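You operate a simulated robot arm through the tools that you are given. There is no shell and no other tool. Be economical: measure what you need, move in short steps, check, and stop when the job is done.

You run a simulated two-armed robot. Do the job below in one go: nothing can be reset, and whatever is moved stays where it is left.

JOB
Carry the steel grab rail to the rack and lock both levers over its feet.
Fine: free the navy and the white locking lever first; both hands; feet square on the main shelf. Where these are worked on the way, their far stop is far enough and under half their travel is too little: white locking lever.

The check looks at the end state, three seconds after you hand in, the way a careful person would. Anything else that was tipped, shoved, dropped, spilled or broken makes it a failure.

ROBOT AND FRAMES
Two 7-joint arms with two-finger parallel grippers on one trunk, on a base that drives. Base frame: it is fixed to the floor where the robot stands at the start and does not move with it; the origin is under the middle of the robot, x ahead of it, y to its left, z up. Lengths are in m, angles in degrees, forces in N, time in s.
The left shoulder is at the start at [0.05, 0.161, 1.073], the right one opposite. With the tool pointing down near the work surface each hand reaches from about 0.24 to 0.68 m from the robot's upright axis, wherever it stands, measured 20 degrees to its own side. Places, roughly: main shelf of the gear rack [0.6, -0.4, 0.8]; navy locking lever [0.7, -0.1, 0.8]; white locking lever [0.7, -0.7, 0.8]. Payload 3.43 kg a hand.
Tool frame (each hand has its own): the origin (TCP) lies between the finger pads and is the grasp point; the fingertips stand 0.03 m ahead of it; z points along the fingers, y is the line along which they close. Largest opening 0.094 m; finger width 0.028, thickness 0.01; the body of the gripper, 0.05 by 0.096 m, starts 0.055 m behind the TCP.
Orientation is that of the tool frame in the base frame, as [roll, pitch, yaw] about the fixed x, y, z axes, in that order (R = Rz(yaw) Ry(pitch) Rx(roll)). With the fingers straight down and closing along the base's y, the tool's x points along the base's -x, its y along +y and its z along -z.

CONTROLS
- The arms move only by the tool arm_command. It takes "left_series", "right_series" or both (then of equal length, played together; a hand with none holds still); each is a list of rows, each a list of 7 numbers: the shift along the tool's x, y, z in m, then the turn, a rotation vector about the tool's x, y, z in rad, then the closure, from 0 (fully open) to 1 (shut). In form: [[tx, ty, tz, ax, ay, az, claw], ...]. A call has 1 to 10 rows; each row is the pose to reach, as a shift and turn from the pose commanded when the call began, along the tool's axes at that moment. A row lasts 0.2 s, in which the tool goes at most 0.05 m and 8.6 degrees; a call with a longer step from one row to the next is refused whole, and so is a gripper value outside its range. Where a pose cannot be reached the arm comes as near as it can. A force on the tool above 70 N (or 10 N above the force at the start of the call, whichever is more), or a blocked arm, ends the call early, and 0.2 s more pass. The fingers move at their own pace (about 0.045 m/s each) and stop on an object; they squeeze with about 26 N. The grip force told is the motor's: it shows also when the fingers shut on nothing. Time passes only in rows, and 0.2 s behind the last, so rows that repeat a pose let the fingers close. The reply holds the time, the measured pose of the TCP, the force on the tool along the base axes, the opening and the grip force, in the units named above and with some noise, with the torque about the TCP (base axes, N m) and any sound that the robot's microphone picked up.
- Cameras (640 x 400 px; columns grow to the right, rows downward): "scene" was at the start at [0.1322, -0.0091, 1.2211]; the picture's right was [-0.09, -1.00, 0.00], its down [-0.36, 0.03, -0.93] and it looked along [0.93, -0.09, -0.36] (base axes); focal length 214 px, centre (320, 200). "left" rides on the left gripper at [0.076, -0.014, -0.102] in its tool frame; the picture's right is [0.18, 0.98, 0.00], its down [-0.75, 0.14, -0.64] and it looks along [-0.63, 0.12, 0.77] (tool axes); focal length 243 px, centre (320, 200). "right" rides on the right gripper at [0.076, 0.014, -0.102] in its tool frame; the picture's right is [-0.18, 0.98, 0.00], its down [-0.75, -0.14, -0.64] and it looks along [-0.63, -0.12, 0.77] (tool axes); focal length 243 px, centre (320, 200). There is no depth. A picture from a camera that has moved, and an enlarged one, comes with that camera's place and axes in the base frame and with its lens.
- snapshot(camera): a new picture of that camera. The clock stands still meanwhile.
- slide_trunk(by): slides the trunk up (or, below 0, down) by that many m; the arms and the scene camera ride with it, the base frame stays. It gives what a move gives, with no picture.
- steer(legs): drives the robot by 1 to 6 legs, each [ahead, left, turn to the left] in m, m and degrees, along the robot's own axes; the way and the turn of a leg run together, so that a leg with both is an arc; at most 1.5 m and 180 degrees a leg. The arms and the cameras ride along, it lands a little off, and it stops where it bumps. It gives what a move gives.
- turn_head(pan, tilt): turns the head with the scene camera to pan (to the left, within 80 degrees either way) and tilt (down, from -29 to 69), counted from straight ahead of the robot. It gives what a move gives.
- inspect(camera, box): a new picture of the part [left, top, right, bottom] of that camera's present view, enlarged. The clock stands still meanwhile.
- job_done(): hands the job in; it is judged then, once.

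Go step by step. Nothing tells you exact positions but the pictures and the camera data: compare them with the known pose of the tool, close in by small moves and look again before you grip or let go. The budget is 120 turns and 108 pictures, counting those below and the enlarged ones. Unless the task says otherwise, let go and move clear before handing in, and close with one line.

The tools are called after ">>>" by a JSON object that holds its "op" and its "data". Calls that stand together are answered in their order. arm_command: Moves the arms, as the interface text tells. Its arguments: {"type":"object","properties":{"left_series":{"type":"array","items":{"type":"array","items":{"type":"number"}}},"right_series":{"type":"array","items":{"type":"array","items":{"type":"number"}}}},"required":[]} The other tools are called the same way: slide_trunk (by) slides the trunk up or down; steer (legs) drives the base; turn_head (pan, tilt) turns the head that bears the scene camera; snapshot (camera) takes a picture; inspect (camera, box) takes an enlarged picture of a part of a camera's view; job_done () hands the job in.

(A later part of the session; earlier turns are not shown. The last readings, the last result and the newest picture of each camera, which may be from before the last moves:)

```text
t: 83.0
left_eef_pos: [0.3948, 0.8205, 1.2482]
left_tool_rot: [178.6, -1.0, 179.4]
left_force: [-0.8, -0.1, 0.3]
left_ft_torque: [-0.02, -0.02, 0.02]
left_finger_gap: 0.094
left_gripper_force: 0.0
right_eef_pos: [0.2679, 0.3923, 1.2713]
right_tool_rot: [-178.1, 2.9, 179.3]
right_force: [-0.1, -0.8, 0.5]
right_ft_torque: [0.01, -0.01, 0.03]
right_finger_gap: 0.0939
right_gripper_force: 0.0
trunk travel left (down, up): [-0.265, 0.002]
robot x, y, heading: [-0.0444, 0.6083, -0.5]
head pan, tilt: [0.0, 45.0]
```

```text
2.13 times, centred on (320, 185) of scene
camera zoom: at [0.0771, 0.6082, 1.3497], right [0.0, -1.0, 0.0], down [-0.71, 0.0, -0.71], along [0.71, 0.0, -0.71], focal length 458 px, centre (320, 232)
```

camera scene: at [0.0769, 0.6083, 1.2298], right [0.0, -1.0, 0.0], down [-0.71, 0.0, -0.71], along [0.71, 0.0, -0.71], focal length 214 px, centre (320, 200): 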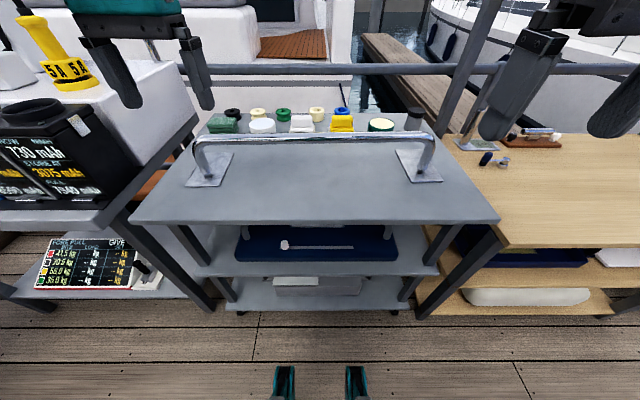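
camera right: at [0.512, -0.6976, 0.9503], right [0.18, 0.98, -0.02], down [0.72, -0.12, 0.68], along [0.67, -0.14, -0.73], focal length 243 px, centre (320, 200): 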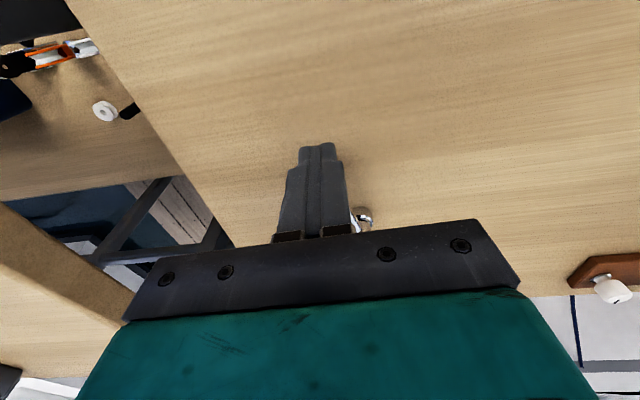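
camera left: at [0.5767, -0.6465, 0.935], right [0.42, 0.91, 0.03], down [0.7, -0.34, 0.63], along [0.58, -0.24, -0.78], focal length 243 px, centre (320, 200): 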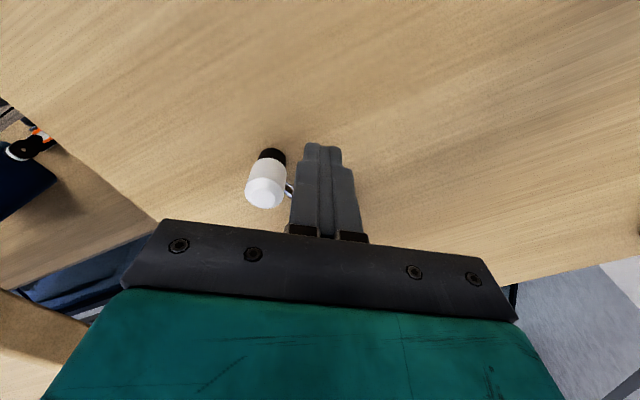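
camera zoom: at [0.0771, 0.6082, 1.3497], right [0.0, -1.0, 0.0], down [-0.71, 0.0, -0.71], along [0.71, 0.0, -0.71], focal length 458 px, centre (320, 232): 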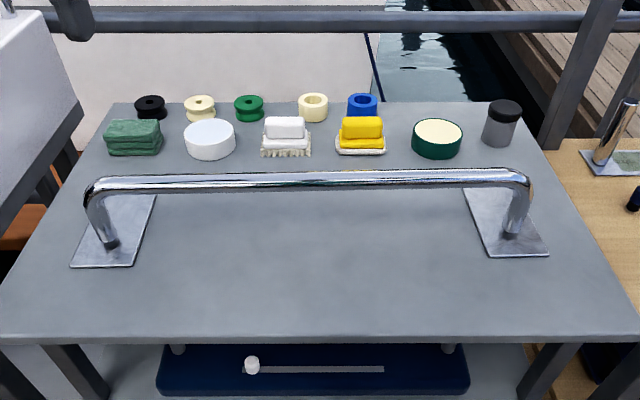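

Measured: table z ≈ 0.857, rail feet ≈ 0.086 × 0.157 m with centres near [0.599, 0.322] and [0.579, 0.919], rail turned about 2°, bar at x ≈ 0.56, z ≈ 0.958. I'll lower the trunk, approach a little and turn both hands so the fingers close across the bar.

>>> {"op": "slide_trunk", "data": {"by": -0.12}}

>>> {"op": "steer", "data": {"legs": [[0.08, 0.01, 0]]}}

>>> {"op": "arm_command", "data": {"left_series": [[0, 0, 0, 0, 0, 0.145, 0], [0, 0, 0, 0, 0, 0.29, 0], [0, 0, 0, 0, 0, 0.435, 0], [0, 0, 0, 0, 0, 0.58, 0], [0, 0, 0, 0, 0, 0.725, 0], [0, 0, 0, 0, 0, 0.87, 0], [0, 0, 0, 0, 0, 1.015, 0], [0, 0, 0, 0, 0, 1.16, 0], [0, 0, 0, 0, 0, 1.305, 0], [0, 0, 0, 0, 0, 1.45, 0]], "right_series": [[0, 0, 0, 0, 0, -0.145, 0], [0, 0, 0, 0, 0, -0.29, 0], [0, 0, 0, 0, 0, -0.435, 0], [0, 0, 0, 0, 0, -0.58, 0], [0, 0, 0, 0, 0, -0.725, 0], [0, 0, 0, 0, 0, -0.87, 0], [0, 0, 0, 0, 0, -1.015, 0], [0, 0, 0, 0, 0, -1.16, 0], [0, 0, 0, 0, 0, -1.305, 0], [0, 0, 0, 0, 0, -1.45, 0]]}}

```text
t: 84.5
left_eef_pos: [0.3942, 0.8203, 1.1283]
left_tool_rot: [178.7, -1.1, 179.4]
left_force: [-0.4, 0.5, -0.3]
left_ft_torque: [-0.01, 0.04, 0.01]
left_finger_gap: 0.0939
left_gripper_force: 0.0
right_eef_pos: [0.2674, 0.3912, 1.1518]
right_tool_rot: [-178.1, 2.9, 179.3]
right_force: [-0.7, -0.9, 0.1]
right_ft_torque: [0.01, 0.0, 0.0]
right_finger_gap: 0.094
right_gripper_force: 0.0
trunk travel left (down, up): [-0.145, 0.122]
robot x, y, heading: [-0.0407, 0.6096, -0.3]
head pan, tilt: [0.0, 45.0]
```

```text
t: 85.6
left_eef_pos: [0.4748, 0.8309, 1.1288]
left_tool_rot: [178.8, -1.1, 179.5]
left_force: [-0.1, 0.4, -0.2]
left_ft_torque: [-0.02, -0.01, -0.03]
left_finger_gap: 0.0943
left_gripper_force: 0.1
right_eef_pos: [0.3476, 0.4015, 1.1513]
right_tool_rot: [-178.0, 2.9, 179.3]
right_force: [-0.5, 0.5, -0.3]
right_ft_torque: [-0.01, 0.03, 0.01]
right_finger_gap: 0.0938
right_gripper_force: 0.0
trunk travel left (down, up): [-0.145, 0.122]
robot x, y, heading: [0.0371, 0.6189, 0.1]
head pan, tilt: [0.0, 45.0]
```

```text
t: 87.8
left_eef_pos: [0.3556, 0.7399, 1.1005]
left_tool_rot: [-179.2, -1.4, 96.5]
left_force: [0.9, 0.1, 0.4]
left_ft_torque: [-0.02, -0.02, -0.01]
left_finger_gap: 0.0939
left_gripper_force: 0.1
left hand out of reach, approached as far as the arm can: row 6, 7, 8, 9, 10
right_eef_pos: [0.3021, 0.4438, 1.1484]
right_tool_rot: [-176.8, -1.7, -97.7]
right_force: [0.6, -0.3, 0.0]
right_ft_torque: [-0.01, 0.04, 0.01]
right_finger_gap: 0.0939
right_gripper_force: 0.0
right hand out of reach, approached as far as the arm can: row 9, 10
trunk travel left (down, up): [-0.145, 0.122]
robot x, y, heading: [0.0314, 0.6178, -0.2]
head pan, tilt: [0.0, 45.0]
```

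That turn direction costs a lot of reach. I'll turn the hands the other way round instead.

>>> {"op": "arm_command", "data": {"left_series": [[0, 0, 0, 0, 0, -0.148, 0], [0, 0, 0, 0, 0, -0.296, 0], [0, 0, 0, 0, 0, -0.444, 0], [0, 0, 0, 0, 0, -0.592, 0], [0, 0, 0, 0, 0, -0.74, 0], [0, 0, 0, 0, 0, -0.888, 0], [0, 0, 0, 0, 0, -1.036, 0], [0, 0, 0, 0, 0, -1.184, 0], [0, 0, 0, 0, 0, -1.332, 0], [0, 0, 0, 0, 0, -1.46, 0]], "right_series": [[0, 0, 0, 0, 0, 0.148, 0], [0, 0, 0, 0, 0, 0.296, 0], [0, 0, 0, 0, 0, 0.444, 0], [0, 0, 0, 0, 0, 0.592, 0], [0, 0, 0, 0, 0, 0.74, 0], [0, 0, 0, 0, 0, 0.888, 0], [0, 0, 0, 0, 0, 1.036, 0], [0, 0, 0, 0, 0, 1.184, 0], [0, 0, 0, 0, 0, 1.332, 0], [0, 0, 0, 0, 0, 1.48, 0]]}}

>>> {"op": "arm_command", "data": {"left_series": [[0, 0, 0, 0, 0, -0.148, 0], [0, 0, 0, 0, 0, -0.296, 0], [0, 0, 0, 0, 0, -0.444, 0], [0, 0, 0, 0, 0, -0.592, 0], [0, 0, 0, 0, 0, -0.74, 0], [0, 0, 0, 0, 0, -0.888, 0], [0, 0, 0, 0, 0, -1.036, 0], [0, 0, 0, 0, 0, -1.184, 0], [0, 0, 0, 0, 0, -1.332, 0], [0, 0, 0, 0, 0, -1.48, 0]], "right_series": [[0, 0, 0, 0, 0, 0.148, 0], [0, 0, 0, 0, 0, 0.296, 0], [0, 0, 0, 0, 0, 0.444, 0], [0, 0, 0, 0, 0, 0.592, 0], [0, 0, 0, 0, 0, 0.74, 0], [0, 0, 0, 0, 0, 0.888, 0], [0, 0, 0, 0, 0, 1.036, 0], [0, 0, 0, 0, 0, 1.184, 0], [0, 0, 0, 0, 0, 1.332, 0], [0, 0, 0, 0, 0, 1.48, 0]]}}

```text
t: 90.0
left_eef_pos: [0.3502, 0.7433, 1.1026]
left_tool_rot: [178.7, -1.0, -179.9]
left_force: [0.5, 0.2, 0.0]
left_ft_torque: [-0.01, 0.01, -0.01]
left_finger_gap: 0.0938
left_gripper_force: 0.1
right_eef_pos: [0.3044, 0.4439, 1.1491]
right_tool_rot: [-178.3, 2.9, 177.5]
right_force: [0.5, 0.4, -0.3]
right_ft_torque: [0.02, 0.01, 0.01]
right_finger_gap: 0.0942
right_gripper_force: 0.1
trunk travel left (down, up): [-0.145, 0.122]
robot x, y, heading: [0.0352, 0.6161, -0.2]
head pan, tilt: [0.0, 45.0]
```

```text
t: 92.2
left_eef_pos: [0.3506, 0.7427, 1.1027]
left_tool_rot: [178.9, 1.2, -95.2]
left_force: [0.0, -0.4, -0.1]
left_ft_torque: [-0.03, 0.0, -0.01]
left_finger_gap: 0.0939
left_gripper_force: 0.0
right_eef_pos: [0.3048, 0.4427, 1.1485]
right_tool_rot: [177.2, 2.2, 92.5]
right_force: [0.0, -0.9, -0.3]
right_ft_torque: [0.01, 0.0, -0.01]
right_finger_gap: 0.0942
right_gripper_force: 0.0
trunk travel left (down, up): [-0.145, 0.122]
robot x, y, heading: [0.0354, 0.6172, -0.2]
head pan, tilt: [0.0, 45.0]
```

Both hands turn fully this way. I'll move them above the bar at y ≈ 0.78 and 0.45, then look through the hand cameras.

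>>> {"op": "arm_command", "data": {"left_series": [[-0.008, -0.029, 0.009, 0, 0, -0.018, 0], [-0.016, -0.057, 0.018, 0, 0, -0.036, 0], [-0.024, -0.086, 0.027, 0, 0, -0.054, 0], [-0.032, -0.115, 0.036, 0, 0, -0.072, 0], [-0.04, -0.143, 0.045, 0.01, 0.01, -0.09, 0], [-0.047, -0.172, 0.054, 0.02, 0.02, -0.108, 0], [-0.055, -0.2, 0.063, 0.02, 0.02, -0.126, 0]], "right_series": [[0, 0.037, 0.015, 0, 0, 0, 0], [0, 0.073, 0.03, 0.01, 0.01, 0, 0], [0, 0.11, 0.046, 0.02, 0.02, 0, 0], [0, 0.146, 0.062, 0.03, 0.03, 0, 0], [0, 0.183, 0.077, 0.04, 0.038, 0, 0], [-0.003, 0.219, 0.093, 0.048, 0.038, 0, 0], [-0.0045, 0.256, 0.108, 0.048, 0.038, 0, 0]]}}

>>> {"op": "snapshot", "data": {"camera": "left"}}

>>> {"op": "snapshot", "data": {"camera": "right"}}

>>> {"op": "snapshot", "data": {"camera": "scene"}}

```text
t: 93.8
left_eef_pos: [0.5546, 0.7801, 1.0349]
left_tool_rot: [-179.8, 0.1, -88.0]
left_force: [0.5, -0.1, -0.2]
left_ft_torque: [0.03, -0.02, -0.02]
left_finger_gap: 0.0939
left_gripper_force: 0.0
right_eef_pos: [0.5504, 0.4329, 1.0535]
right_tool_rot: [179.8, -0.1, 92.6]
right_force: [-0.2, -0.2, 0.2]
right_ft_torque: [0.02, -0.03, 0.02]
right_finger_gap: 0.0942
right_gripper_force: 0.0
right hand out of reach, approached as far as the arm can: row 7
trunk travel left (down, up): [-0.145, 0.122]
robot x, y, heading: [0.0334, 0.618, -0.3]
head pan, tilt: [0.0, 45.0]
```

```text
48 pictures are left
camera left: at [0.5712, 0.7025, 1.1379], right [-0.98, -0.22, 0.0], down [-0.17, 0.75, 0.64], along [-0.14, 0.63, -0.77], focal length 243 px, centre (320, 200)
```

left: 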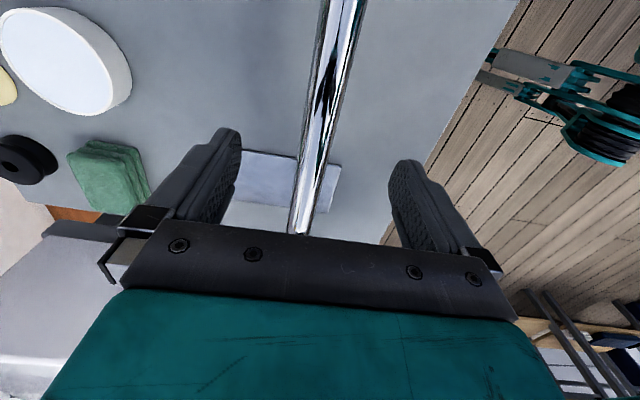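

```text
47 pictures are left
camera right: at [0.5618, 0.51, 1.1556], right [0.99, -0.14, 0.0], down [-0.11, -0.76, 0.64], along [-0.09, -0.63, -0.77], focal length 243 px, centre (320, 200)
```

right: 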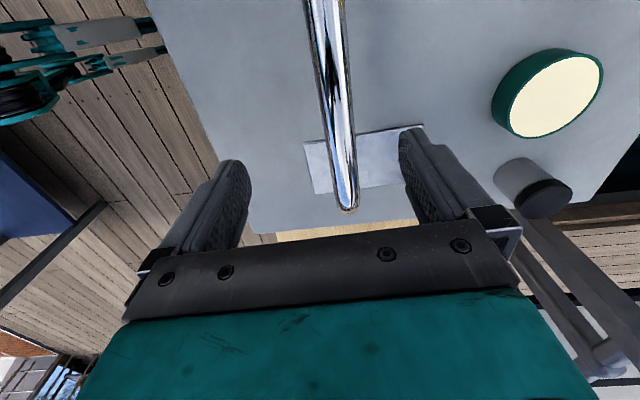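

```text
46 pictures are left
camera scene: at [0.1557, 0.6177, 1.2298], right [0.0, -1.0, 0.0], down [-0.71, 0.0, -0.71], along [0.71, 0.0, -0.71], focal length 214 px, centre (320, 200)
```

scene: 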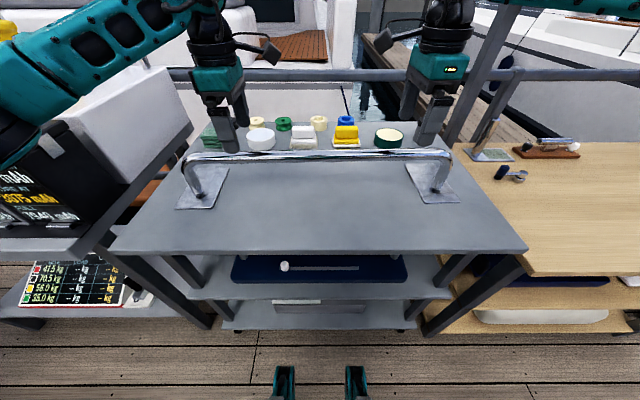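

Bar runs at x ≈ 0.554 under the left hand and ≈ 0.565 under the right; the right hand is 14 mm short. I'll drive forward 0.03 m and correct both hands.

>>> {"op": "steer", "data": {"legs": [[0.03, 0, 0]]}}

>>> {"op": "arm_command", "data": {"left_series": [[0.003, 0.015, 0.01, 0, 0, 0, 0], [0.003, 0.03, 0.02, 0, 0, 0, 0]], "right_series": [[0.01, -0.008, 0.015, 0, 0, 0, 0], [0.018, -0.016, 0.035, 0, 0, 0, 0]]}}

>>> {"op": "snapshot", "data": {"camera": "left"}}

>>> {"op": "snapshot", "data": {"camera": "right"}}

```text
t: 94.6
left_eef_pos: [0.5838, 0.7801, 1.0358]
left_tool_rot: [-179.9, 0.2, -88.0]
left_force: [0.2, 0.6, -0.4]
left_ft_torque: [0.02, 0.02, -0.02]
left_finger_gap: 0.094
left_gripper_force: 0.0
right_eef_pos: [0.5806, 0.4339, 1.0537]
right_tool_rot: [179.9, -0.1, 92.7]
right_force: [0.1, -0.4, -0.3]
right_ft_torque: [-0.02, 0.0, 0.01]
right_finger_gap: 0.0942
right_gripper_force: 0.0
trunk travel left (down, up): [-0.145, 0.122]
robot x, y, heading: [0.0596, 0.6138, -0.1]
head pan, tilt: [0.0, 45.0]
```

```text
t: 95.2
left_eef_pos: [0.5522, 0.7772, 1.0154]
left_tool_rot: [-179.8, 0.1, -88.0]
left_force: [-0.7, -0.2, 0.9]
left_ft_torque: [0.02, 0.05, -0.02]
left_finger_gap: 0.0939
left_gripper_force: 0.1
right_eef_pos: [0.5623, 0.4522, 1.0169]
right_tool_rot: [179.8, -0.1, 92.7]
right_force: [-0.7, 1.1, 0.3]
right_ft_torque: [-0.03, 0.02, -0.02]
right_finger_gap: 0.0941
right_gripper_force: 0.1
trunk travel left (down, up): [-0.145, 0.122]
robot x, y, heading: [0.0599, 0.6162, -0.2]
head pan, tilt: [0.0, 45.0]
```

```text
45 pictures are left
camera left: at [0.5688, 0.6994, 1.1181], right [-0.98, -0.22, 0.0], down [-0.17, 0.75, 0.64], along [-0.14, 0.63, -0.77], focal length 243 px, centre (320, 200)
```

left: 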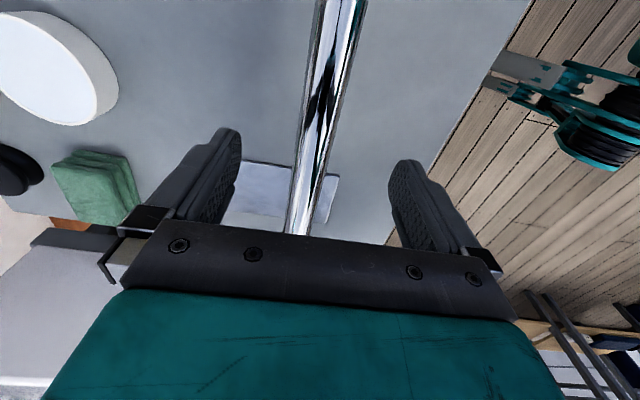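

```text
44 pictures are left
camera right: at [0.5731, 0.529, 1.1199], right [0.99, -0.14, 0.0], down [-0.11, -0.76, 0.64], along [-0.09, -0.63, -0.77], focal length 243 px, centre (320, 200)
```

right: 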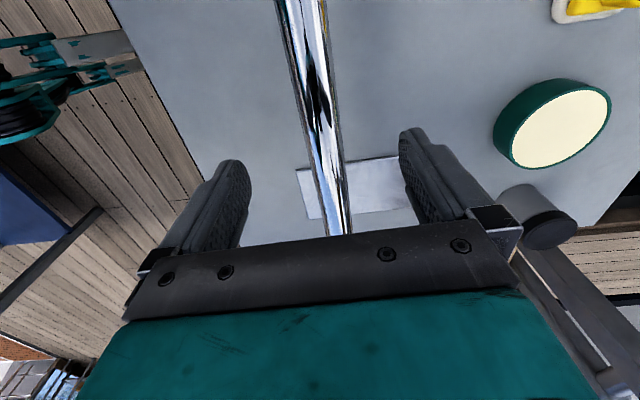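

Centred. I'll lower both to bar height and close.

>>> {"op": "arm_command", "data": {"left_series": [[0, 0, 0.03, 0, 0, 0, 0], [0, 0, 0.057, 0, 0, 0, 0], [0, 0, 0.057, 0, 0, 0, 1], [0, 0, 0.057, 0, 0, 0, 1], [0, 0, 0.057, 0, 0, 0, 1], [0, 0, 0.057, 0, 0, 0, 1], [0, 0, 0.057, 0, 0, 0, 1], [0, 0, 0.057, 0, 0, 0, 1]], "right_series": [[0, 0, 0.03, 0, 0, 0, 0], [0, 0, 0.059, 0, 0, 0, 0], [0, 0, 0.059, 0, 0, 0, 1], [0, 0, 0.059, 0, 0, 0, 1], [0, 0, 0.059, 0, 0, 0, 1], [0, 0, 0.059, 0, 0, 0, 1], [0, 0, 0.059, 0, 0, 0, 1], [0, 0, 0.059, 0, 0, 0, 1]]}}

>>> {"op": "snapshot", "data": {"camera": "scene"}}

```text
t: 97.0
left_eef_pos: [0.5531, 0.7781, 0.9583]
left_tool_rot: [-179.9, 0.1, -88.2]
left_force: [0.7, 0.5, 0.4]
left_ft_torque: [-0.05, -0.01, -0.57]
left_finger_gap: 0.0314
left_gripper_force: 25.3
right_eef_pos: [0.5602, 0.4484, 0.959]
right_tool_rot: [179.8, -0.1, 92.6]
right_force: [2.4, -0.1, 0.5]
right_ft_torque: [0.06, 0.01, -0.57]
right_finger_gap: 0.0313
right_gripper_force: 26.1
right hand out of reach, approached as far as the arm can: row 2, 3, 4, 5, 6, 7, 8
trunk travel left (down, up): [-0.145, 0.122]
robot x, y, heading: [0.0629, 0.6202, -0.1]
head pan, tilt: [0.0, 45.0]
```

```text
43 pictures are left
camera scene: at [0.1851, 0.6178, 1.2297], right [0.0, -1.0, 0.0], down [-0.71, 0.0, -0.71], along [0.71, 0.0, -0.71], focal length 214 px, centre (320, 200)
```

scene: 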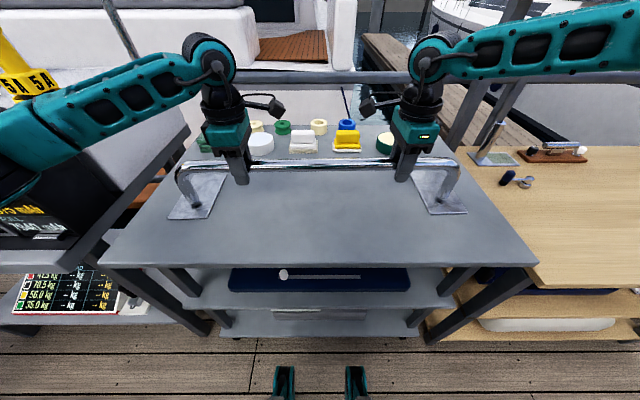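

Both hands hold the bar (31 mm). I'll lift with the trunk so both rise together.

>>> {"op": "slide_trunk", "data": {"by": 0.1}}

>>> {"op": "snapshot", "data": {"camera": "scene"}}

```text
t: 98.4
left_eef_pos: [0.552, 0.7792, 1.0572]
left_tool_rot: [180.0, 0.1, -88.0]
left_force: [-4.1, -0.5, -5.9]
left_ft_torque: [0.03, 0.04, -0.72]
left_finger_gap: 0.0309
left_gripper_force: 25.9
right_eef_pos: [0.561, 0.4466, 1.0606]
right_tool_rot: [179.8, -0.3, 92.7]
right_force: [5.3, -0.5, -6.8]
right_ft_torque: [-0.2, 0.04, -0.68]
right_finger_gap: 0.0316
right_gripper_force: 25.7
trunk travel left (down, up): [-0.245, 0.022]
robot x, y, heading: [0.0664, 0.6208, -0.2]
head pan, tilt: [0.0, 45.0]
```

```text
42 pictures are left
camera scene: at [0.186, 0.6178, 1.3295], right [0.0, -1.0, 0.0], down [-0.71, 0.0, -0.71], along [0.71, 0.0, -0.71], focal length 214 px, centre (320, 200)
```

scene: 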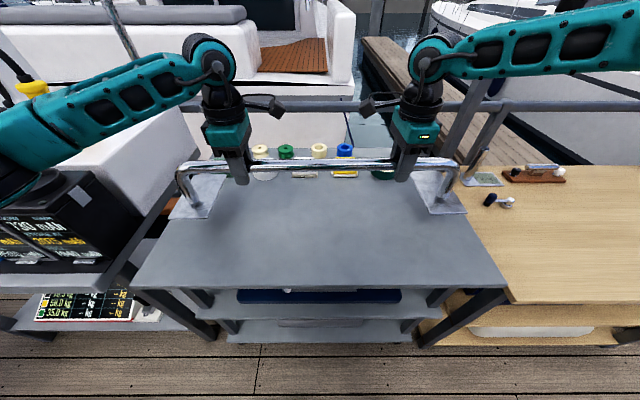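

The rail hangs level. I'll back away and carry it sideways to the rack.

>>> {"op": "steer", "data": {"legs": [[-0.12, 0, 0], [0, -1.004, 0]]}}

>>> {"op": "snapshot", "data": {"camera": "scene"}}

```text
t: 108.4
left_eef_pos: [0.4328, -0.2223, 1.0576]
left_tool_rot: [180.0, 0.2, -87.3]
left_force: [-3.7, 1.0, -5.5]
left_ft_torque: [-0.08, 0.03, -0.58]
left_finger_gap: 0.0313
left_gripper_force: 25.9
right_eef_pos: [0.4439, -0.5554, 1.0605]
right_tool_rot: [179.8, -0.2, 93.5]
right_force: [3.4, -1.2, -6.0]
right_ft_torque: [-0.05, 0.05, -0.6]
right_finger_gap: 0.0317
right_gripper_force: 26.6
trunk travel left (down, up): [-0.245, 0.022]
robot x, y, heading: [-0.054, -0.3888, 0.4]
head pan, tilt: [0.0, 45.0]
```

```text
41 pictures are left
camera scene: at [0.068, -0.3897, 1.3296], right [0.01, -1.0, 0.0], down [-0.71, -0.01, -0.71], along [0.71, 0.01, -0.71], focal length 214 px, centre (320, 200)
```

scene: 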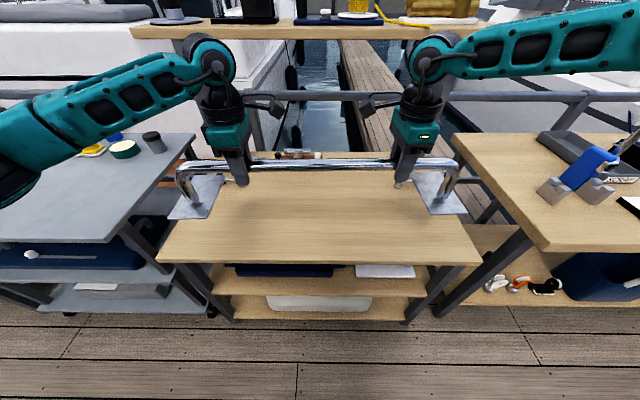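

I'll correct the rail's ~2.8° turn with the base, keep it centred on y ≈ -0.383, and drive forward so the bar comes to x ≈ 0.572 while still high.

>>> {"op": "steer", "data": {"legs": [[0, 0.022, -2.8], [0.13, 0, 0]]}}

>>> {"op": "slide_trunk", "data": {"by": -0.13}}

>>> {"op": "snapshot", "data": {"camera": "scene"}}

```text
t: 110.2
left_eef_pos: [0.5708, -0.2305, 1.0567]
left_tool_rot: [180.0, 0.1, -90.1]
left_force: [-3.4, -1.3, -6.3]
left_ft_torque: [0.09, 0.07, -0.68]
left_finger_gap: 0.0314
left_gripper_force: 26.2
right_eef_pos: [0.5645, -0.5631, 1.0579]
right_tool_rot: [179.8, -0.2, 90.6]
right_force: [5.0, 0.5, -6.4]
right_ft_torque: [-0.17, 0.04, -0.66]
right_finger_gap: 0.0317
right_gripper_force: 25.3
trunk travel left (down, up): [-0.245, 0.022]
robot x, y, heading: [0.0774, -0.3772, -2.1]
head pan, tilt: [0.0, 45.0]
```

```text
t: 111.7
left_eef_pos: [0.5686, -0.229, 0.9268]
left_tool_rot: [-179.9, 0.2, -90.1]
left_force: [-4.5, -0.5, -5.9]
left_ft_torque: [0.04, 0.05, -0.71]
left_finger_gap: 0.0311
left_gripper_force: 26.6
right_eef_pos: [0.5649, -0.5626, 0.9287]
right_tool_rot: [179.8, -0.1, 90.6]
right_force: [4.3, 0.9, -7.0]
right_ft_torque: [-0.16, 0.04, -0.66]
right_finger_gap: 0.0315
right_gripper_force: 25.8
trunk travel left (down, up): [-0.115, 0.152]
robot x, y, heading: [0.0775, -0.3745, -2.0]
head pan, tilt: [0.0, 45.0]
```

```text
40 pictures are left
camera scene: at [0.1963, -0.3787, 1.1997], right [-0.04, -1.0, 0.0], down [-0.71, 0.03, -0.71], along [0.71, -0.03, -0.71], focal length 214 px, centre (320, 200)
```

scene: 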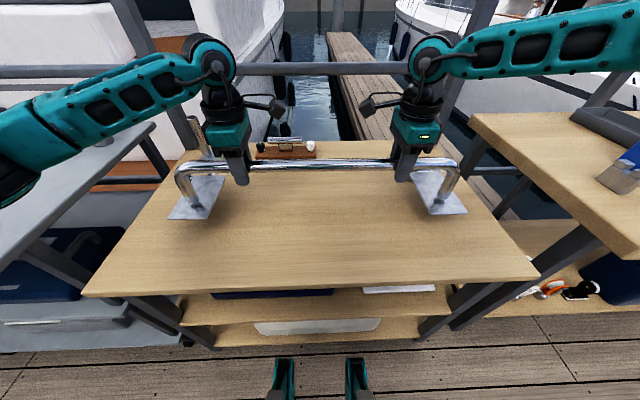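

Nearly aligned. I'll enlarge to check the feet against the shelf and lever positions before lowering further.

>>> {"op": "inspect", "data": {"camera": "scene", "box": [150, 130, 310, 230]}}

>>> {"op": "inspect", "data": {"camera": "scene", "box": [350, 130, 510, 230]}}

```text
4.00 times, centred on (230, 180) of scene
camera zoom: at [0.1963, -0.3787, 1.1997], right [-0.04, -1.0, 0.0], down [-0.71, 0.03, -0.71], along [0.71, -0.03, -0.71], focal length 858 px, centre (680, 280)
```

zoom: 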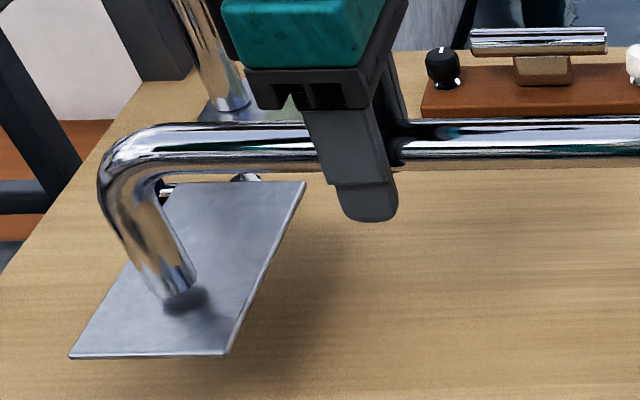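

```text
4.00 times, centred on (430, 180) of scene
camera zoom: at [0.1963, -0.3787, 1.1997], right [-0.04, -1.0, 0.0], down [-0.71, 0.03, -0.71], along [0.71, -0.03, -0.71], focal length 858 px, centre (-120, 280)
```

zoom: 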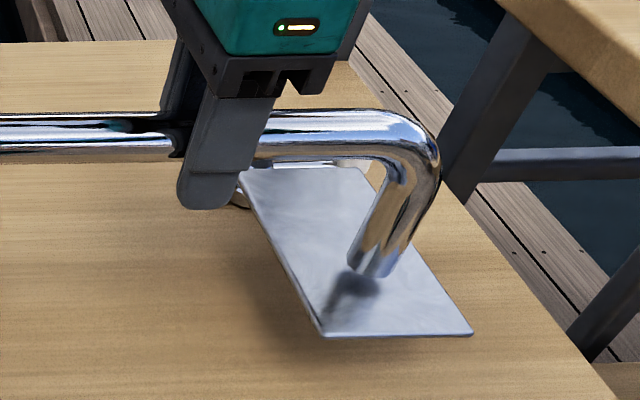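

Rail is about 0.7° off and 9 mm too far right, and can go ~12 mm deeper. I'll make a tiny base correction, then lower to just above the shelf.

>>> {"op": "steer", "data": {"legs": [[0.012, 0.004, 0.7]]}}

>>> {"op": "slide_trunk", "data": {"by": -0.055}}

>>> {"op": "inspect", "data": {"camera": "scene", "box": [130, 110, 290, 210]}}

>>> {"op": "inspect", "data": {"camera": "scene", "box": [360, 110, 520, 210]}}

```text
t: 112.5
left_eef_pos: [0.5802, -0.2207, 0.9263]
left_tool_rot: [-179.9, 0.0, -89.3]
left_force: [-3.6, -1.1, -6.0]
left_ft_torque: [0.04, 0.05, -0.57]
left_finger_gap: 0.0311
left_gripper_force: 25.8
right_eef_pos: [0.5783, -0.5527, 0.929]
right_tool_rot: [179.8, -0.3, 91.4]
right_force: [3.9, 1.4, -5.7]
right_ft_torque: [-0.05, 0.07, -0.55]
right_finger_gap: 0.0317
right_gripper_force: 26.1
trunk travel left (down, up): [-0.115, 0.152]
robot x, y, heading: [0.0859, -0.3692, -1.6]
head pan, tilt: [0.0, 45.0]
```

```text
t: 113.5
left_eef_pos: [0.5785, -0.22, 0.873]
left_tool_rot: [-180.0, 0.2, -89.3]
left_force: [-4.5, -0.9, -4.6]
left_ft_torque: [-0.14, 0.08, -0.72]
left_finger_gap: 0.0314
left_gripper_force: 26.3
right_eef_pos: [0.5781, -0.5538, 0.8758]
right_tool_rot: [179.8, -0.2, 91.3]
right_force: [4.4, 1.0, -7.2]
right_ft_torque: [-0.19, 0.03, -0.79]
right_finger_gap: 0.0315
right_gripper_force: 25.9
trunk travel left (down, up): [-0.06, 0.207]
robot x, y, heading: [0.0852, -0.3714, -1.3]
head pan, tilt: [0.0, 45.0]
```

```text
4.00 times, centred on (210, 160) of scene
camera zoom: at [0.2083, -0.3736, 1.1447], right [-0.03, -1.0, 0.0], down [-0.71, 0.02, -0.71], along [0.71, -0.02, -0.71], focal length 858 px, centre (760, 360)
```

zoom: 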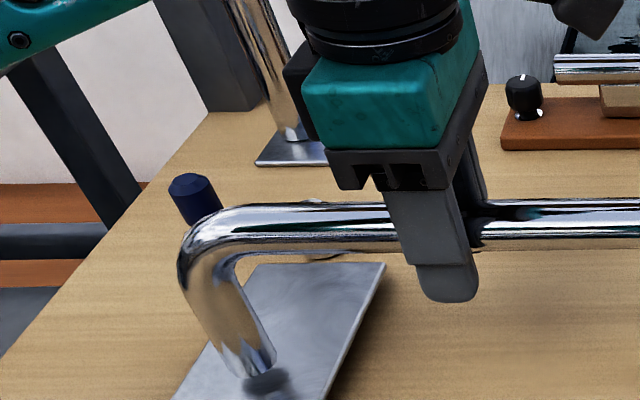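

```text
4.00 times, centred on (440, 160) of scene
camera zoom: at [0.2083, -0.3736, 1.1447], right [-0.03, -1.0, 0.0], down [-0.71, 0.02, -0.71], along [0.71, -0.02, -0.71], focal length 858 px, centre (-160, 360)
```

zoom: 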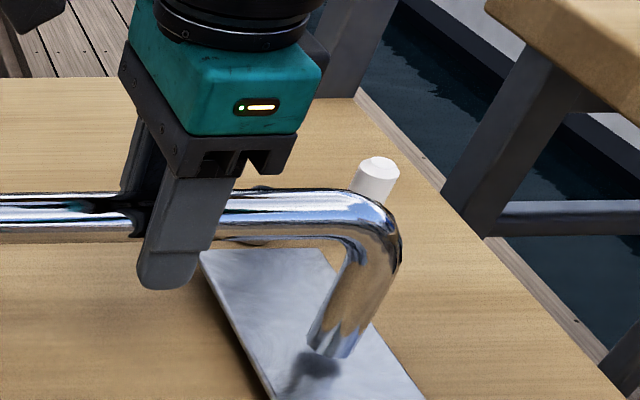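

Rail is square (bar x ≈ 0.578 at both hands) and the far foot edges at x ≈ 0.681 clear the pivots. I'll lower the last bit in small steps, watching the force.

>>> {"op": "slide_trunk", "data": {"by": -0.016}}

>>> {"op": "slide_trunk", "data": {"by": -0.005}}

```text
t: 114.1
left_eef_pos: [0.579, -0.2201, 0.8587]
left_tool_rot: [-179.7, 0.1, -89.3]
left_force: [-3.5, -0.1, 4.0]
left_ft_torque: [0.32, -0.12, -0.56]
left_finger_gap: 0.0313
left_gripper_force: 26.1
right_eef_pos: [0.5786, -0.5528, 0.8603]
right_tool_rot: [179.6, -0.3, 91.4]
right_force: [5.3, -0.6, 2.3]
right_ft_torque: [-0.15, -0.04, -0.53]
right_finger_gap: 0.0317
right_gripper_force: 26.3
trunk travel left (down, up): [-0.044, 0.223]
robot x, y, heading: [0.0866, -0.3707, -1.6]
head pan, tilt: [0.0, 45.0]
```

```text
t: 114.6
left_eef_pos: [0.5792, -0.2221, 0.8548]
left_tool_rot: [-179.6, 0.0, -89.2]
left_force: [5.4, -0.6, 19.3]
left_ft_torque: [-0.04, -0.04, -0.59]
left_finger_gap: 0.0317
left_gripper_force: 25.7
right_eef_pos: [0.5785, -0.5532, 0.8564]
right_tool_rot: [179.2, -0.3, 91.3]
right_force: [9.0, -1.7, 17.7]
right_ft_torque: [0.05, -0.01, -0.58]
right_finger_gap: 0.0319
right_gripper_force: 26.0
trunk travel left (down, up): [-0.039, 0.228]
robot x, y, heading: [0.0867, -0.3688, -1.6]
head pan, tilt: [0.0, 45.0]
```

Both feet press on the shelf. I'll relieve the load, open both hands and rise straight up.

>>> {"op": "slide_trunk", "data": {"by": 0.004}}

>>> {"op": "arm_command", "data": {"left_series": [[0, 0, 0, 0, 0, 0, 0.5], [0, 0, 0, 0, 0, 0, 0.2], [0, 0, 0, 0, 0, 0, 0], [0, 0, 0, 0, 0, 0, 0], [0, 0, 0, 0, 0, 0, 0]], "right_series": [[0, 0, 0, 0, 0, 0, 0.5], [0, 0, 0, 0, 0, 0, 0.2], [0, 0, 0, 0, 0, 0, 0], [0, 0, 0, 0, 0, 0, 0], [0, 0, 0, 0, 0, 0, 0]]}}

>>> {"op": "slide_trunk", "data": {"by": 0.1}}

>>> {"op": "snapshot", "data": {"camera": "scene"}}

```text
t: 115.2
left_eef_pos: [0.5774, -0.2217, 0.8543]
left_tool_rot: [179.9, 0.2, -89.4]
left_force: [-0.3, -1.6, 5.0]
left_ft_torque: [-0.25, 0.03, -0.56]
left_finger_gap: 0.031
left_gripper_force: 25.8
right_eef_pos: [0.5777, -0.5536, 0.8564]
right_tool_rot: [179.8, -0.2, 91.3]
right_force: [7.7, 1.9, 6.2]
right_ft_torque: [0.41, -0.05, -0.58]
right_finger_gap: 0.032
right_gripper_force: 25.7
trunk travel left (down, up): [-0.043, 0.224]
robot x, y, heading: [0.0864, -0.3685, -1.6]
head pan, tilt: [0.0, 45.0]
```

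```text
t: 116.4
left_eef_pos: [0.5787, -0.2204, 0.8557]
left_tool_rot: [-179.9, 0.2, -89.3]
left_force: [-0.7, 0.4, -0.2]
left_ft_torque: [0.01, 0.0, -0.01]
left_finger_gap: 0.0937
left_gripper_force: 0.0
right_eef_pos: [0.5777, -0.5532, 0.8581]
right_tool_rot: [179.7, -0.2, 91.4]
right_force: [0.7, 0.6, 0.5]
right_ft_torque: [-0.04, 0.02, 0.01]
right_finger_gap: 0.0938
right_gripper_force: 0.1
trunk travel left (down, up): [-0.043, 0.224]
robot x, y, heading: [0.088, -0.3699, -1.7]
head pan, tilt: [0.0, 45.0]
```

```text
t: 117.7
left_eef_pos: [0.5786, -0.2208, 0.9563]
left_tool_rot: [-179.9, 0.2, -89.3]
left_force: [0.8, -0.4, -1.1]
left_ft_torque: [-0.01, -0.02, 0.02]
left_finger_gap: 0.0939
left_gripper_force: 0.1
right_eef_pos: [0.5778, -0.5541, 0.9579]
right_tool_rot: [179.8, -0.2, 91.5]
right_force: [-0.1, -0.2, 0.1]
right_ft_torque: [0.01, 0.02, 0.01]
right_finger_gap: 0.0939
right_gripper_force: 0.0
trunk travel left (down, up): [-0.143, 0.124]
robot x, y, heading: [0.0866, -0.3697, -1.6]
head pan, tilt: [0.0, 45.0]
```

```text
35 pictures are left
camera scene: at [0.2078, -0.3736, 1.2277], right [-0.03, -1.0, 0.0], down [-0.71, 0.02, -0.71], along [0.71, -0.02, -0.71], focal length 214 px, centre (320, 200)
```

scene: 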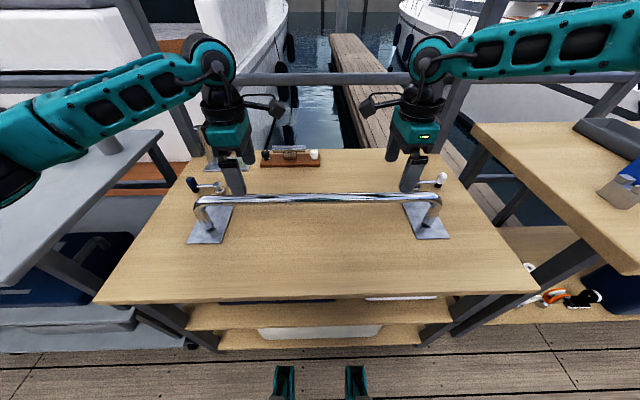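

The rail stands on the shelf. Now to lock navy: I'll raise the right hand clear, shift the robot left, and bring the open left hand above the navy knob.

>>> {"op": "arm_command", "data": {"left_series": [[0, 0, -0.02, 0, 0, 0, 0.2], [0, 0, -0.04, 0, 0, 0, 0.2], [0, 0, -0.06, 0, 0, 0, 0.2], [0, 0, -0.08, 0, 0, 0, 0.2], [0, 0, -0.09, 0, 0, 0, 0.2]], "right_series": [[0, 0, -0.04, 0, 0, 0, 0], [0, -0.02, -0.08, 0, 0, 0, 0], [0, -0.05, -0.11, 0, 0, 0, 0], [0, -0.09, -0.13, 0, 0, 0, 0], [0, -0.13, -0.15, 0, 0, 0, 0]]}}

>>> {"op": "steer", "data": {"legs": [[0, 0.16, 1.6]]}}

>>> {"op": "slide_trunk", "data": {"by": -0.09}}

>>> {"op": "inspect", "data": {"camera": "scene", "box": [180, 100, 380, 230]}}

```text
t: 118.9
left_eef_pos: [0.5779, -0.2222, 1.0471]
left_tool_rot: [-179.9, 0.2, -89.4]
left_force: [0.4, -0.3, -0.5]
left_ft_torque: [-0.03, -0.01, 0.02]
left_finger_gap: 0.0749
left_gripper_force: 0.1
right_eef_pos: [0.4437, -0.556, 1.1094]
right_tool_rot: [179.7, -0.3, 91.4]
right_force: [-0.3, 1.2, 0.0]
right_ft_torque: [-0.02, -0.02, -0.02]
right_finger_gap: 0.0939
right_gripper_force: 0.1
trunk travel left (down, up): [-0.143, 0.124]
robot x, y, heading: [0.0857, -0.3676, -1.3]
head pan, tilt: [0.0, 45.0]
```

```text
t: 120.9
left_eef_pos: [0.5763, -0.0473, 1.0469]
left_tool_rot: [-179.9, 0.1, -87.5]
left_force: [0.8, 0.7, 0.7]
left_ft_torque: [0.03, 0.02, -0.02]
left_finger_gap: 0.0754
left_gripper_force: 0.1
right_eef_pos: [0.4526, -0.3862, 1.1086]
right_tool_rot: [179.6, -0.2, 93.1]
right_force: [0.7, 0.3, 0.5]
right_ft_torque: [0.0, 0.01, -0.01]
right_finger_gap: 0.094
right_gripper_force: 0.0
trunk travel left (down, up): [-0.143, 0.124]
robot x, y, heading: [0.0882, -0.2119, 0.3]
head pan, tilt: [0.0, 45.0]
```

```text
t: 122.2
left_eef_pos: [0.576, -0.0484, 0.9567]
left_tool_rot: [-179.9, 0.1, -87.6]
left_force: [0.4, -1.0, -0.4]
left_ft_torque: [-0.03, -0.02, 0.02]
left_finger_gap: 0.0754
left_gripper_force: 0.0
right_eef_pos: [0.4535, -0.3875, 1.0178]
right_tool_rot: [179.7, -0.2, 93.2]
right_force: [-0.1, -0.4, 0.3]
right_ft_torque: [0.01, 0.04, 0.02]
right_finger_gap: 0.0941
right_gripper_force: 0.1
trunk travel left (down, up): [-0.053, 0.214]
robot x, y, heading: [0.088, -0.2148, 0.5]
head pan, tilt: [0.0, 45.0]
```

```text
3.08 times, centred on (280, 165) of scene
camera zoom: at [0.2095, -0.2113, 1.1378], right [0.0, -1.0, 0.0], down [-0.71, 0.0, -0.71], along [0.71, 0.0, -0.71], focal length 660 px, centre (443, 308)
```

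zoom: 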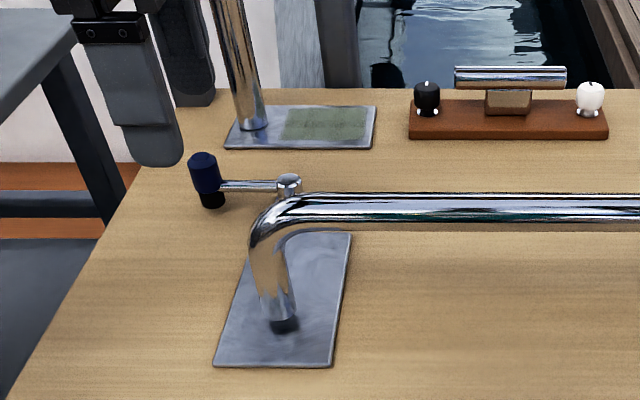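

The foot is square at x 0.529–0.69, y -0.127…-0.04, and the navy knob is at [0.719, 0.007]. I'll move the open left hand above it.

>>> {"op": "arm_command", "data": {"left_series": [[-0.012, -0.037, 0, 0, 0, 0, 0.2], [-0.024, -0.073, 0, 0, 0, 0, 0.2], [-0.036, -0.11, 0.01, 0, 0, 0, 0.2], [-0.0483, -0.1455, 0.03, 0, 0, 0, 0.2], [-0.0483, -0.1455, 0.05, 0, 0, 0, 0.2]]}}

>>> {"op": "snapshot", "data": {"camera": "left"}}

>>> {"op": "inspect", "data": {"camera": "scene", "box": [180, 80, 340, 180]}}

```text
t: 123.4
left_eef_pos: [0.7206, 0.0039, 0.9079]
left_tool_rot: [-179.9, 0.3, -87.7]
left_force: [0.0, 0.2, 0.2]
left_ft_torque: [-0.01, 0.01, -0.01]
left_finger_gap: 0.0752
left_gripper_force: 0.1
right_eef_pos: [0.453, -0.3853, 1.0177]
right_tool_rot: [179.6, -0.2, 93.1]
right_force: [0.0, 0.6, -0.7]
right_ft_torque: [0.01, 0.0, 0.0]
right_finger_gap: 0.094
right_gripper_force: 0.1
trunk travel left (down, up): [-0.053, 0.214]
robot x, y, heading: [0.0877, -0.2118, 0.2]
head pan, tilt: [0.0, 45.0]
```

```text
33 pictures are left
camera left: at [0.7381, -0.073, 1.0084], right [-0.97, -0.22, 0.0], down [-0.17, 0.75, 0.64], along [-0.14, 0.63, -0.77], focal length 243 px, centre (320, 200)
```

left: 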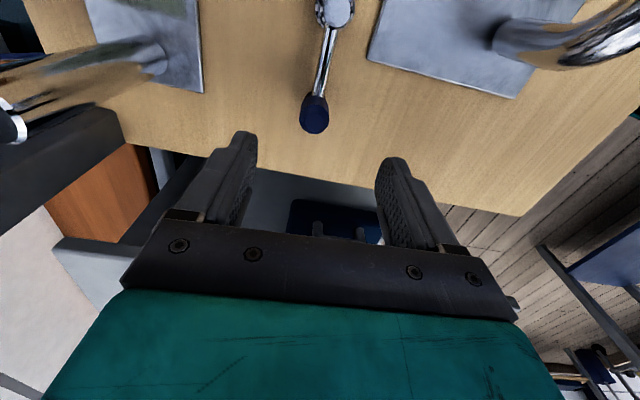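

```text
4.00 times, centred on (260, 130) of scene
camera zoom: at [0.2097, -0.2112, 1.1378], right [0.0, -1.0, 0.0], down [-0.71, 0.0, -0.71], along [0.71, 0.0, -0.71], focal length 858 px, centre (560, 480)
```

zoom: 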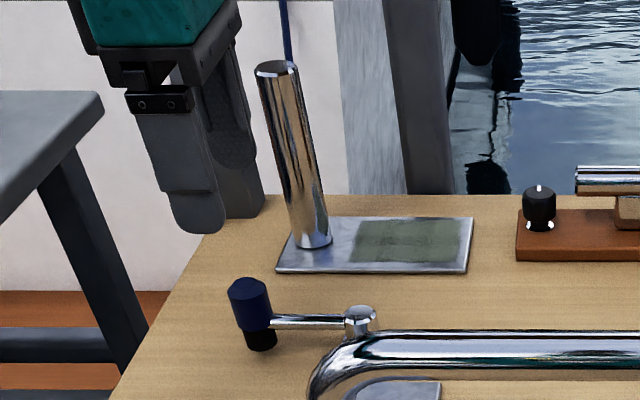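

Knob is centred between the fingers within a few mm. I'll descend, close on it.

>>> {"op": "arm_command", "data": {"left_series": [[-0.003, -0.004, 0.03, 0, 0, 0, 0.2], [-0.003, -0.004, 0.06, 0, 0, 0, 0.2], [-0.003, -0.004, 0.088, 0, 0, 0, 0.2], [-0.003, -0.004, 0.088, 0, 0, 0, 1], [-0.003, -0.004, 0.088, 0, 0, 0, 1], [-0.003, -0.004, 0.088, 0, 0, 0, 1], [-0.003, -0.004, 0.088, 0, 0, 0, 1], [-0.003, -0.004, 0.088, 0, 0, 0, 1]]}}

>>> {"op": "inspect", "data": {"camera": "scene", "box": [180, 80, 340, 180]}}

```text
t: 125.2
left_eef_pos: [0.725, 0.01, 0.8183]
left_tool_rot: [-179.9, 0.2, -87.5]
left_force: [-0.7, 0.9, -1.8]
left_ft_torque: [-0.01, 0.05, -0.05]
left_finger_gap: 0.0249
left_gripper_force: 44.8
right_eef_pos: [0.4528, -0.3875, 1.0182]
right_tool_rot: [179.8, -0.2, 93.1]
right_force: [0.9, 0.3, -0.9]
right_ft_torque: [0.03, 0.04, 0.01]
right_finger_gap: 0.0941
right_gripper_force: 0.1
trunk travel left (down, up): [-0.053, 0.214]
robot x, y, heading: [0.0873, -0.2123, 0.1]
head pan, tilt: [0.0, 45.0]
```

```text
4.00 times, centred on (260, 130) of scene
camera zoom: at [0.2097, -0.2113, 1.1377], right [0.0, -1.0, 0.0], down [-0.71, 0.0, -0.71], along [0.71, 0.0, -0.71], focal length 858 px, centre (560, 480)
```

zoom: 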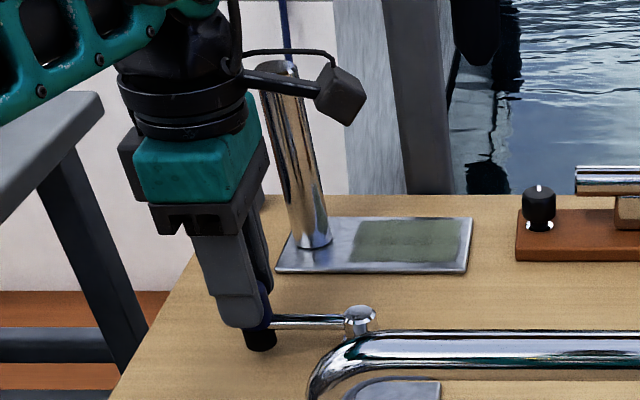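

Knob gripped. I'll drag it around the arc back toward the foot, stopping at about 10° short to check.

>>> {"op": "arm_command", "data": {"left_series": [[0.0006, 0.0146, 0, 0, 0, 0, 1], [0.0035, 0.028, 0, 0, 0, 0, 1], [0.0087, 0.0406, 0, 0, 0, 0, 1], [0.0162, 0.0523, 0, 0, 0, 0, 1], [0.0253, 0.0623, 0, 0, 0, 0, 1], [0.0363, 0.0706, 0, 0, 0, 0, 1], [0.0484, 0.077, 0, 0, 0, 0, 1], [0.0615, 0.08, 0, 0, 0, 0, 1]]}}

>>> {"op": "inspect", "data": {"camera": "scene", "box": [180, 100, 340, 200]}}

```text
t: 127.0
left_eef_pos: [0.6487, -0.0539, 0.8182]
left_tool_rot: [-179.4, 0.2, -87.3]
left_force: [32.4, 8.5, 3.7]
left_ft_torque: [0.04, 0.17, 0.58]
left_finger_gap: 0.0253
left_gripper_force: 44.5
right_eef_pos: [0.4559, -0.3856, 1.0175]
right_tool_rot: [179.9, -0.2, 93.2]
right_force: [0.3, -0.4, -0.1]
right_ft_torque: [0.02, 0.03, 0.0]
right_finger_gap: 0.094
right_gripper_force: 0.0
trunk travel left (down, up): [-0.053, 0.214]
robot x, y, heading: [0.0877, -0.2116, 0.1]
head pan, tilt: [0.0, 45.0]
```

```text
4.00 times, centred on (260, 150) of scene
camera zoom: at [0.2119, -0.2108, 1.1375], right [0.0, -1.0, 0.0], down [-0.71, 0.0, -0.71], along [0.71, 0.0, -0.71], focal length 858 px, centre (560, 400)
```

zoom: 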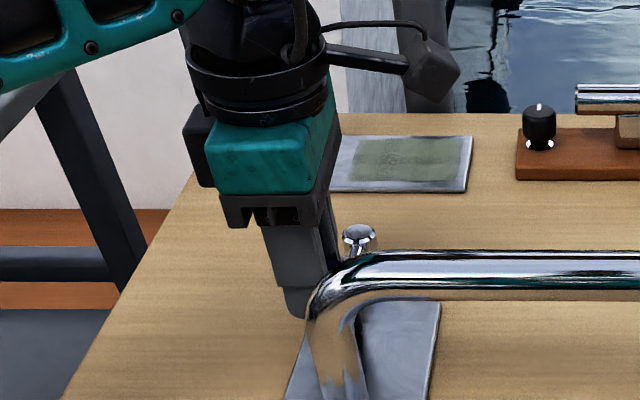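

There's a 32 N radial pull, so the true radius is slightly shorter. I'll finish the swing while easing 5 mm outward.

>>> {"op": "arm_command", "data": {"left_series": [[0.003, -0.0045, 0, 0, 0, 0, 1], [0.01, -0.0045, 0, 0, 0, 0, 1], [0.016, -0.0045, 0, 0, 0, 0, 1], [0.019, -0.0045, 0, 0, 0, 0, 1]]}}

>>> {"op": "snapshot", "data": {"camera": "left"}}

```text
t: 128.0
left_eef_pos: [0.6504, -0.0658, 0.8171]
left_tool_rot: [179.9, 0.8, -87.1]
left_force: [-6.9, 35.2, 1.9]
left_ft_torque: [0.84, -0.44, 0.01]
left_finger_gap: 0.0255
left_gripper_force: 45.1
right_eef_pos: [0.4524, -0.3849, 1.0186]
right_tool_rot: [179.7, -0.1, 93.2]
right_force: [-0.3, 0.7, 0.4]
right_ft_torque: [-0.01, 0.0, -0.01]
right_finger_gap: 0.0941
right_gripper_force: 0.0
trunk travel left (down, up): [-0.053, 0.214]
robot x, y, heading: [0.0862, -0.2101, 0.4]
head pan, tilt: [0.0, 45.0]
```

```text
29 pictures are left
camera left: at [0.6686, -0.1446, 0.9172], right [-0.97, -0.23, 0.0], down [-0.18, 0.74, 0.65], along [-0.15, 0.64, -0.76], focal length 243 px, centre (320, 200)
```

left: 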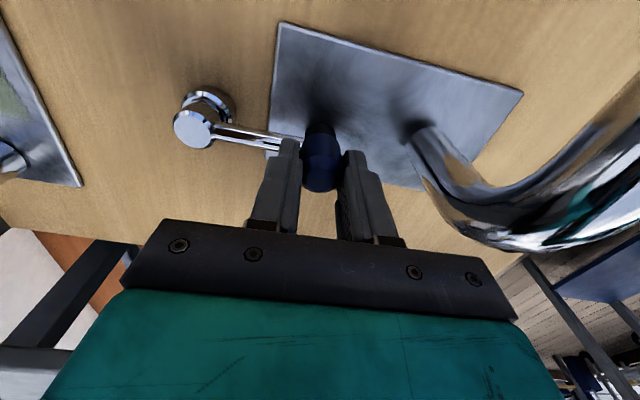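

Navy is back at its lock stop with the knob over the foot. I'll open partly (staying off the bar), rise, and check.

>>> {"op": "arm_command", "data": {"left_series": [[-0.003, 0, 0, 0, 0, 0, 0.5], [-0.003, 0, 0, 0, 0, 0, 0.5], [-0.003, 0, 0, 0, 0, 0, 0.5], [-0.003, 0, -0.03, 0, 0, 0, 0.5], [-0.003, 0, -0.07, 0, 0, 0, 0.5], [-0.003, 0, -0.11, 0, 0, 0, 0.5], [-0.003, 0, -0.15, 0, 0, 0, 0.5], [-0.003, 0.03, -0.18, 0, 0, 0, 0.5]]}}

>>> {"op": "snapshot", "data": {"camera": "scene"}}

>>> {"op": "inspect", "data": {"camera": "scene", "box": [180, 130, 340, 230]}}

```text
t: 129.8
left_eef_pos: [0.6224, -0.0719, 1.0002]
left_tool_rot: [-179.9, 0.2, -87.7]
left_force: [0.0, -0.6, -0.8]
left_ft_torque: [0.0, 0.03, -0.03]
left_finger_gap: 0.0472
left_gripper_force: 0.1
right_eef_pos: [0.4526, -0.3867, 1.0192]
right_tool_rot: [179.7, -0.1, 93.1]
right_force: [0.7, 0.8, 0.1]
right_ft_torque: [0.02, -0.02, 0.01]
right_finger_gap: 0.0938
right_gripper_force: 0.1
trunk travel left (down, up): [-0.053, 0.214]
robot x, y, heading: [0.0857, -0.2119, 0.3]
head pan, tilt: [0.0, 45.0]
```

```text
28 pictures are left
camera scene: at [0.2093, -0.2113, 1.1378], right [0.0, -1.0, 0.0], down [-0.71, 0.0, -0.71], along [0.71, 0.0, -0.71], focal length 214 px, centre (320, 200)
```

scene: 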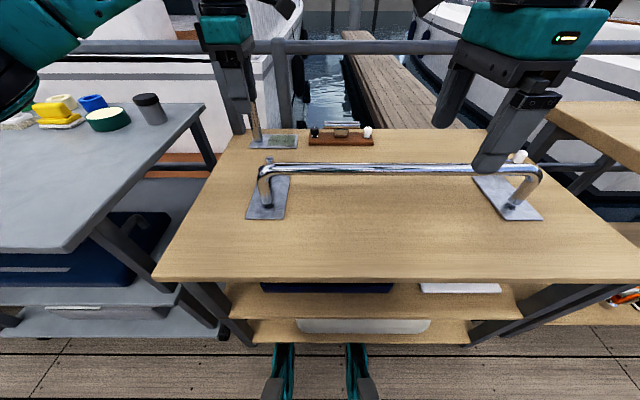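

```text
4.00 times, centred on (260, 180) of scene
camera zoom: at [0.2093, -0.2113, 1.1378], right [0.0, -1.0, 0.0], down [-0.71, 0.0, -0.71], along [0.71, 0.0, -0.71], focal length 858 px, centre (560, 280)
```

zoom: 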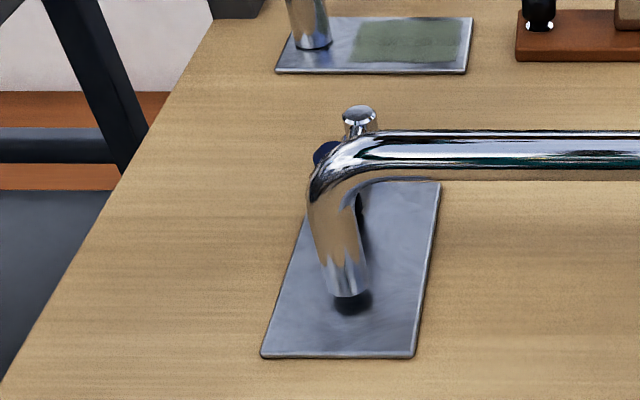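

Navy is locked over the foot and the rail hasn't shifted. Now I'll drive right and turn so the left arm faces the white lever.

>>> {"op": "steer", "data": {"legs": [[-0.028, 0, 0], [0, -0.43, 0], [0, 0, -34]]}}

>>> {"op": "turn_head", "data": {"pan": 15, "tilt": 45}}

>>> {"op": "snapshot", "data": {"camera": "scene"}}

```text
t: 136.2
left_eef_pos: [0.5816, -0.8276, 1.0005]
left_tool_rot: [-179.9, 0.3, -121.9]
left_force: [-0.5, -0.3, 0.3]
left_ft_torque: [0.0, -0.06, 0.03]
left_finger_gap: 0.0469
left_gripper_force: 0.0
right_eef_pos: [0.2632, -0.9927, 1.0177]
right_tool_rot: [179.8, -0.2, 58.8]
right_force: [-0.5, -0.4, 0.2]
right_ft_torque: [0.01, 0.01, 0.0]
right_finger_gap: 0.0941
right_gripper_force: 0.1
trunk travel left (down, up): [-0.053, 0.214]
robot x, y, heading: [0.062, -0.6408, -33.9]
head pan, tilt: [0.0, 45.0]
```

```text
t: 136.9
left_eef_pos: [0.5806, -0.8291, 1.0014]
left_tool_rot: [-179.8, 0.3, -121.9]
left_force: [0.7, 0.7, 0.2]
left_ft_torque: [-0.03, 0.01, 0.01]
left_finger_gap: 0.047
left_gripper_force: 0.1
right_eef_pos: [0.2632, -0.9921, 1.0173]
right_tool_rot: [179.7, -0.2, 58.9]
right_force: [-1.1, 0.2, -0.8]
right_ft_torque: [0.02, 0.0, 0.02]
right_finger_gap: 0.094
right_gripper_force: 0.0
trunk travel left (down, up): [-0.053, 0.214]
robot x, y, heading: [0.0609, -0.6419, -34.0]
head pan, tilt: [15.0, 45.0]
```

```text
26 pictures are left
camera scene: at [0.1709, -0.6908, 1.1378], right [-0.33, -0.94, 0.0], down [-0.67, 0.23, -0.71], along [0.67, -0.23, -0.71], focal length 214 px, centre (320, 200)
```

scene: 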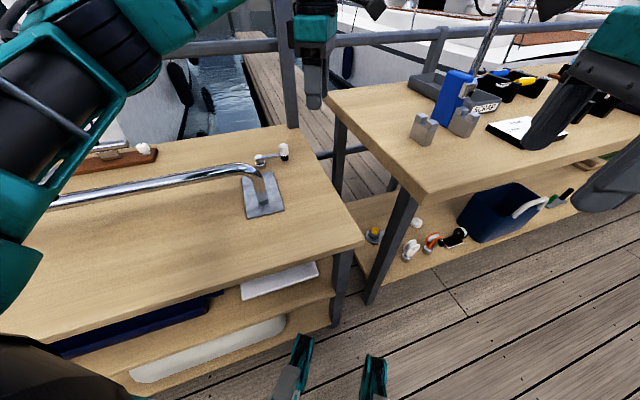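

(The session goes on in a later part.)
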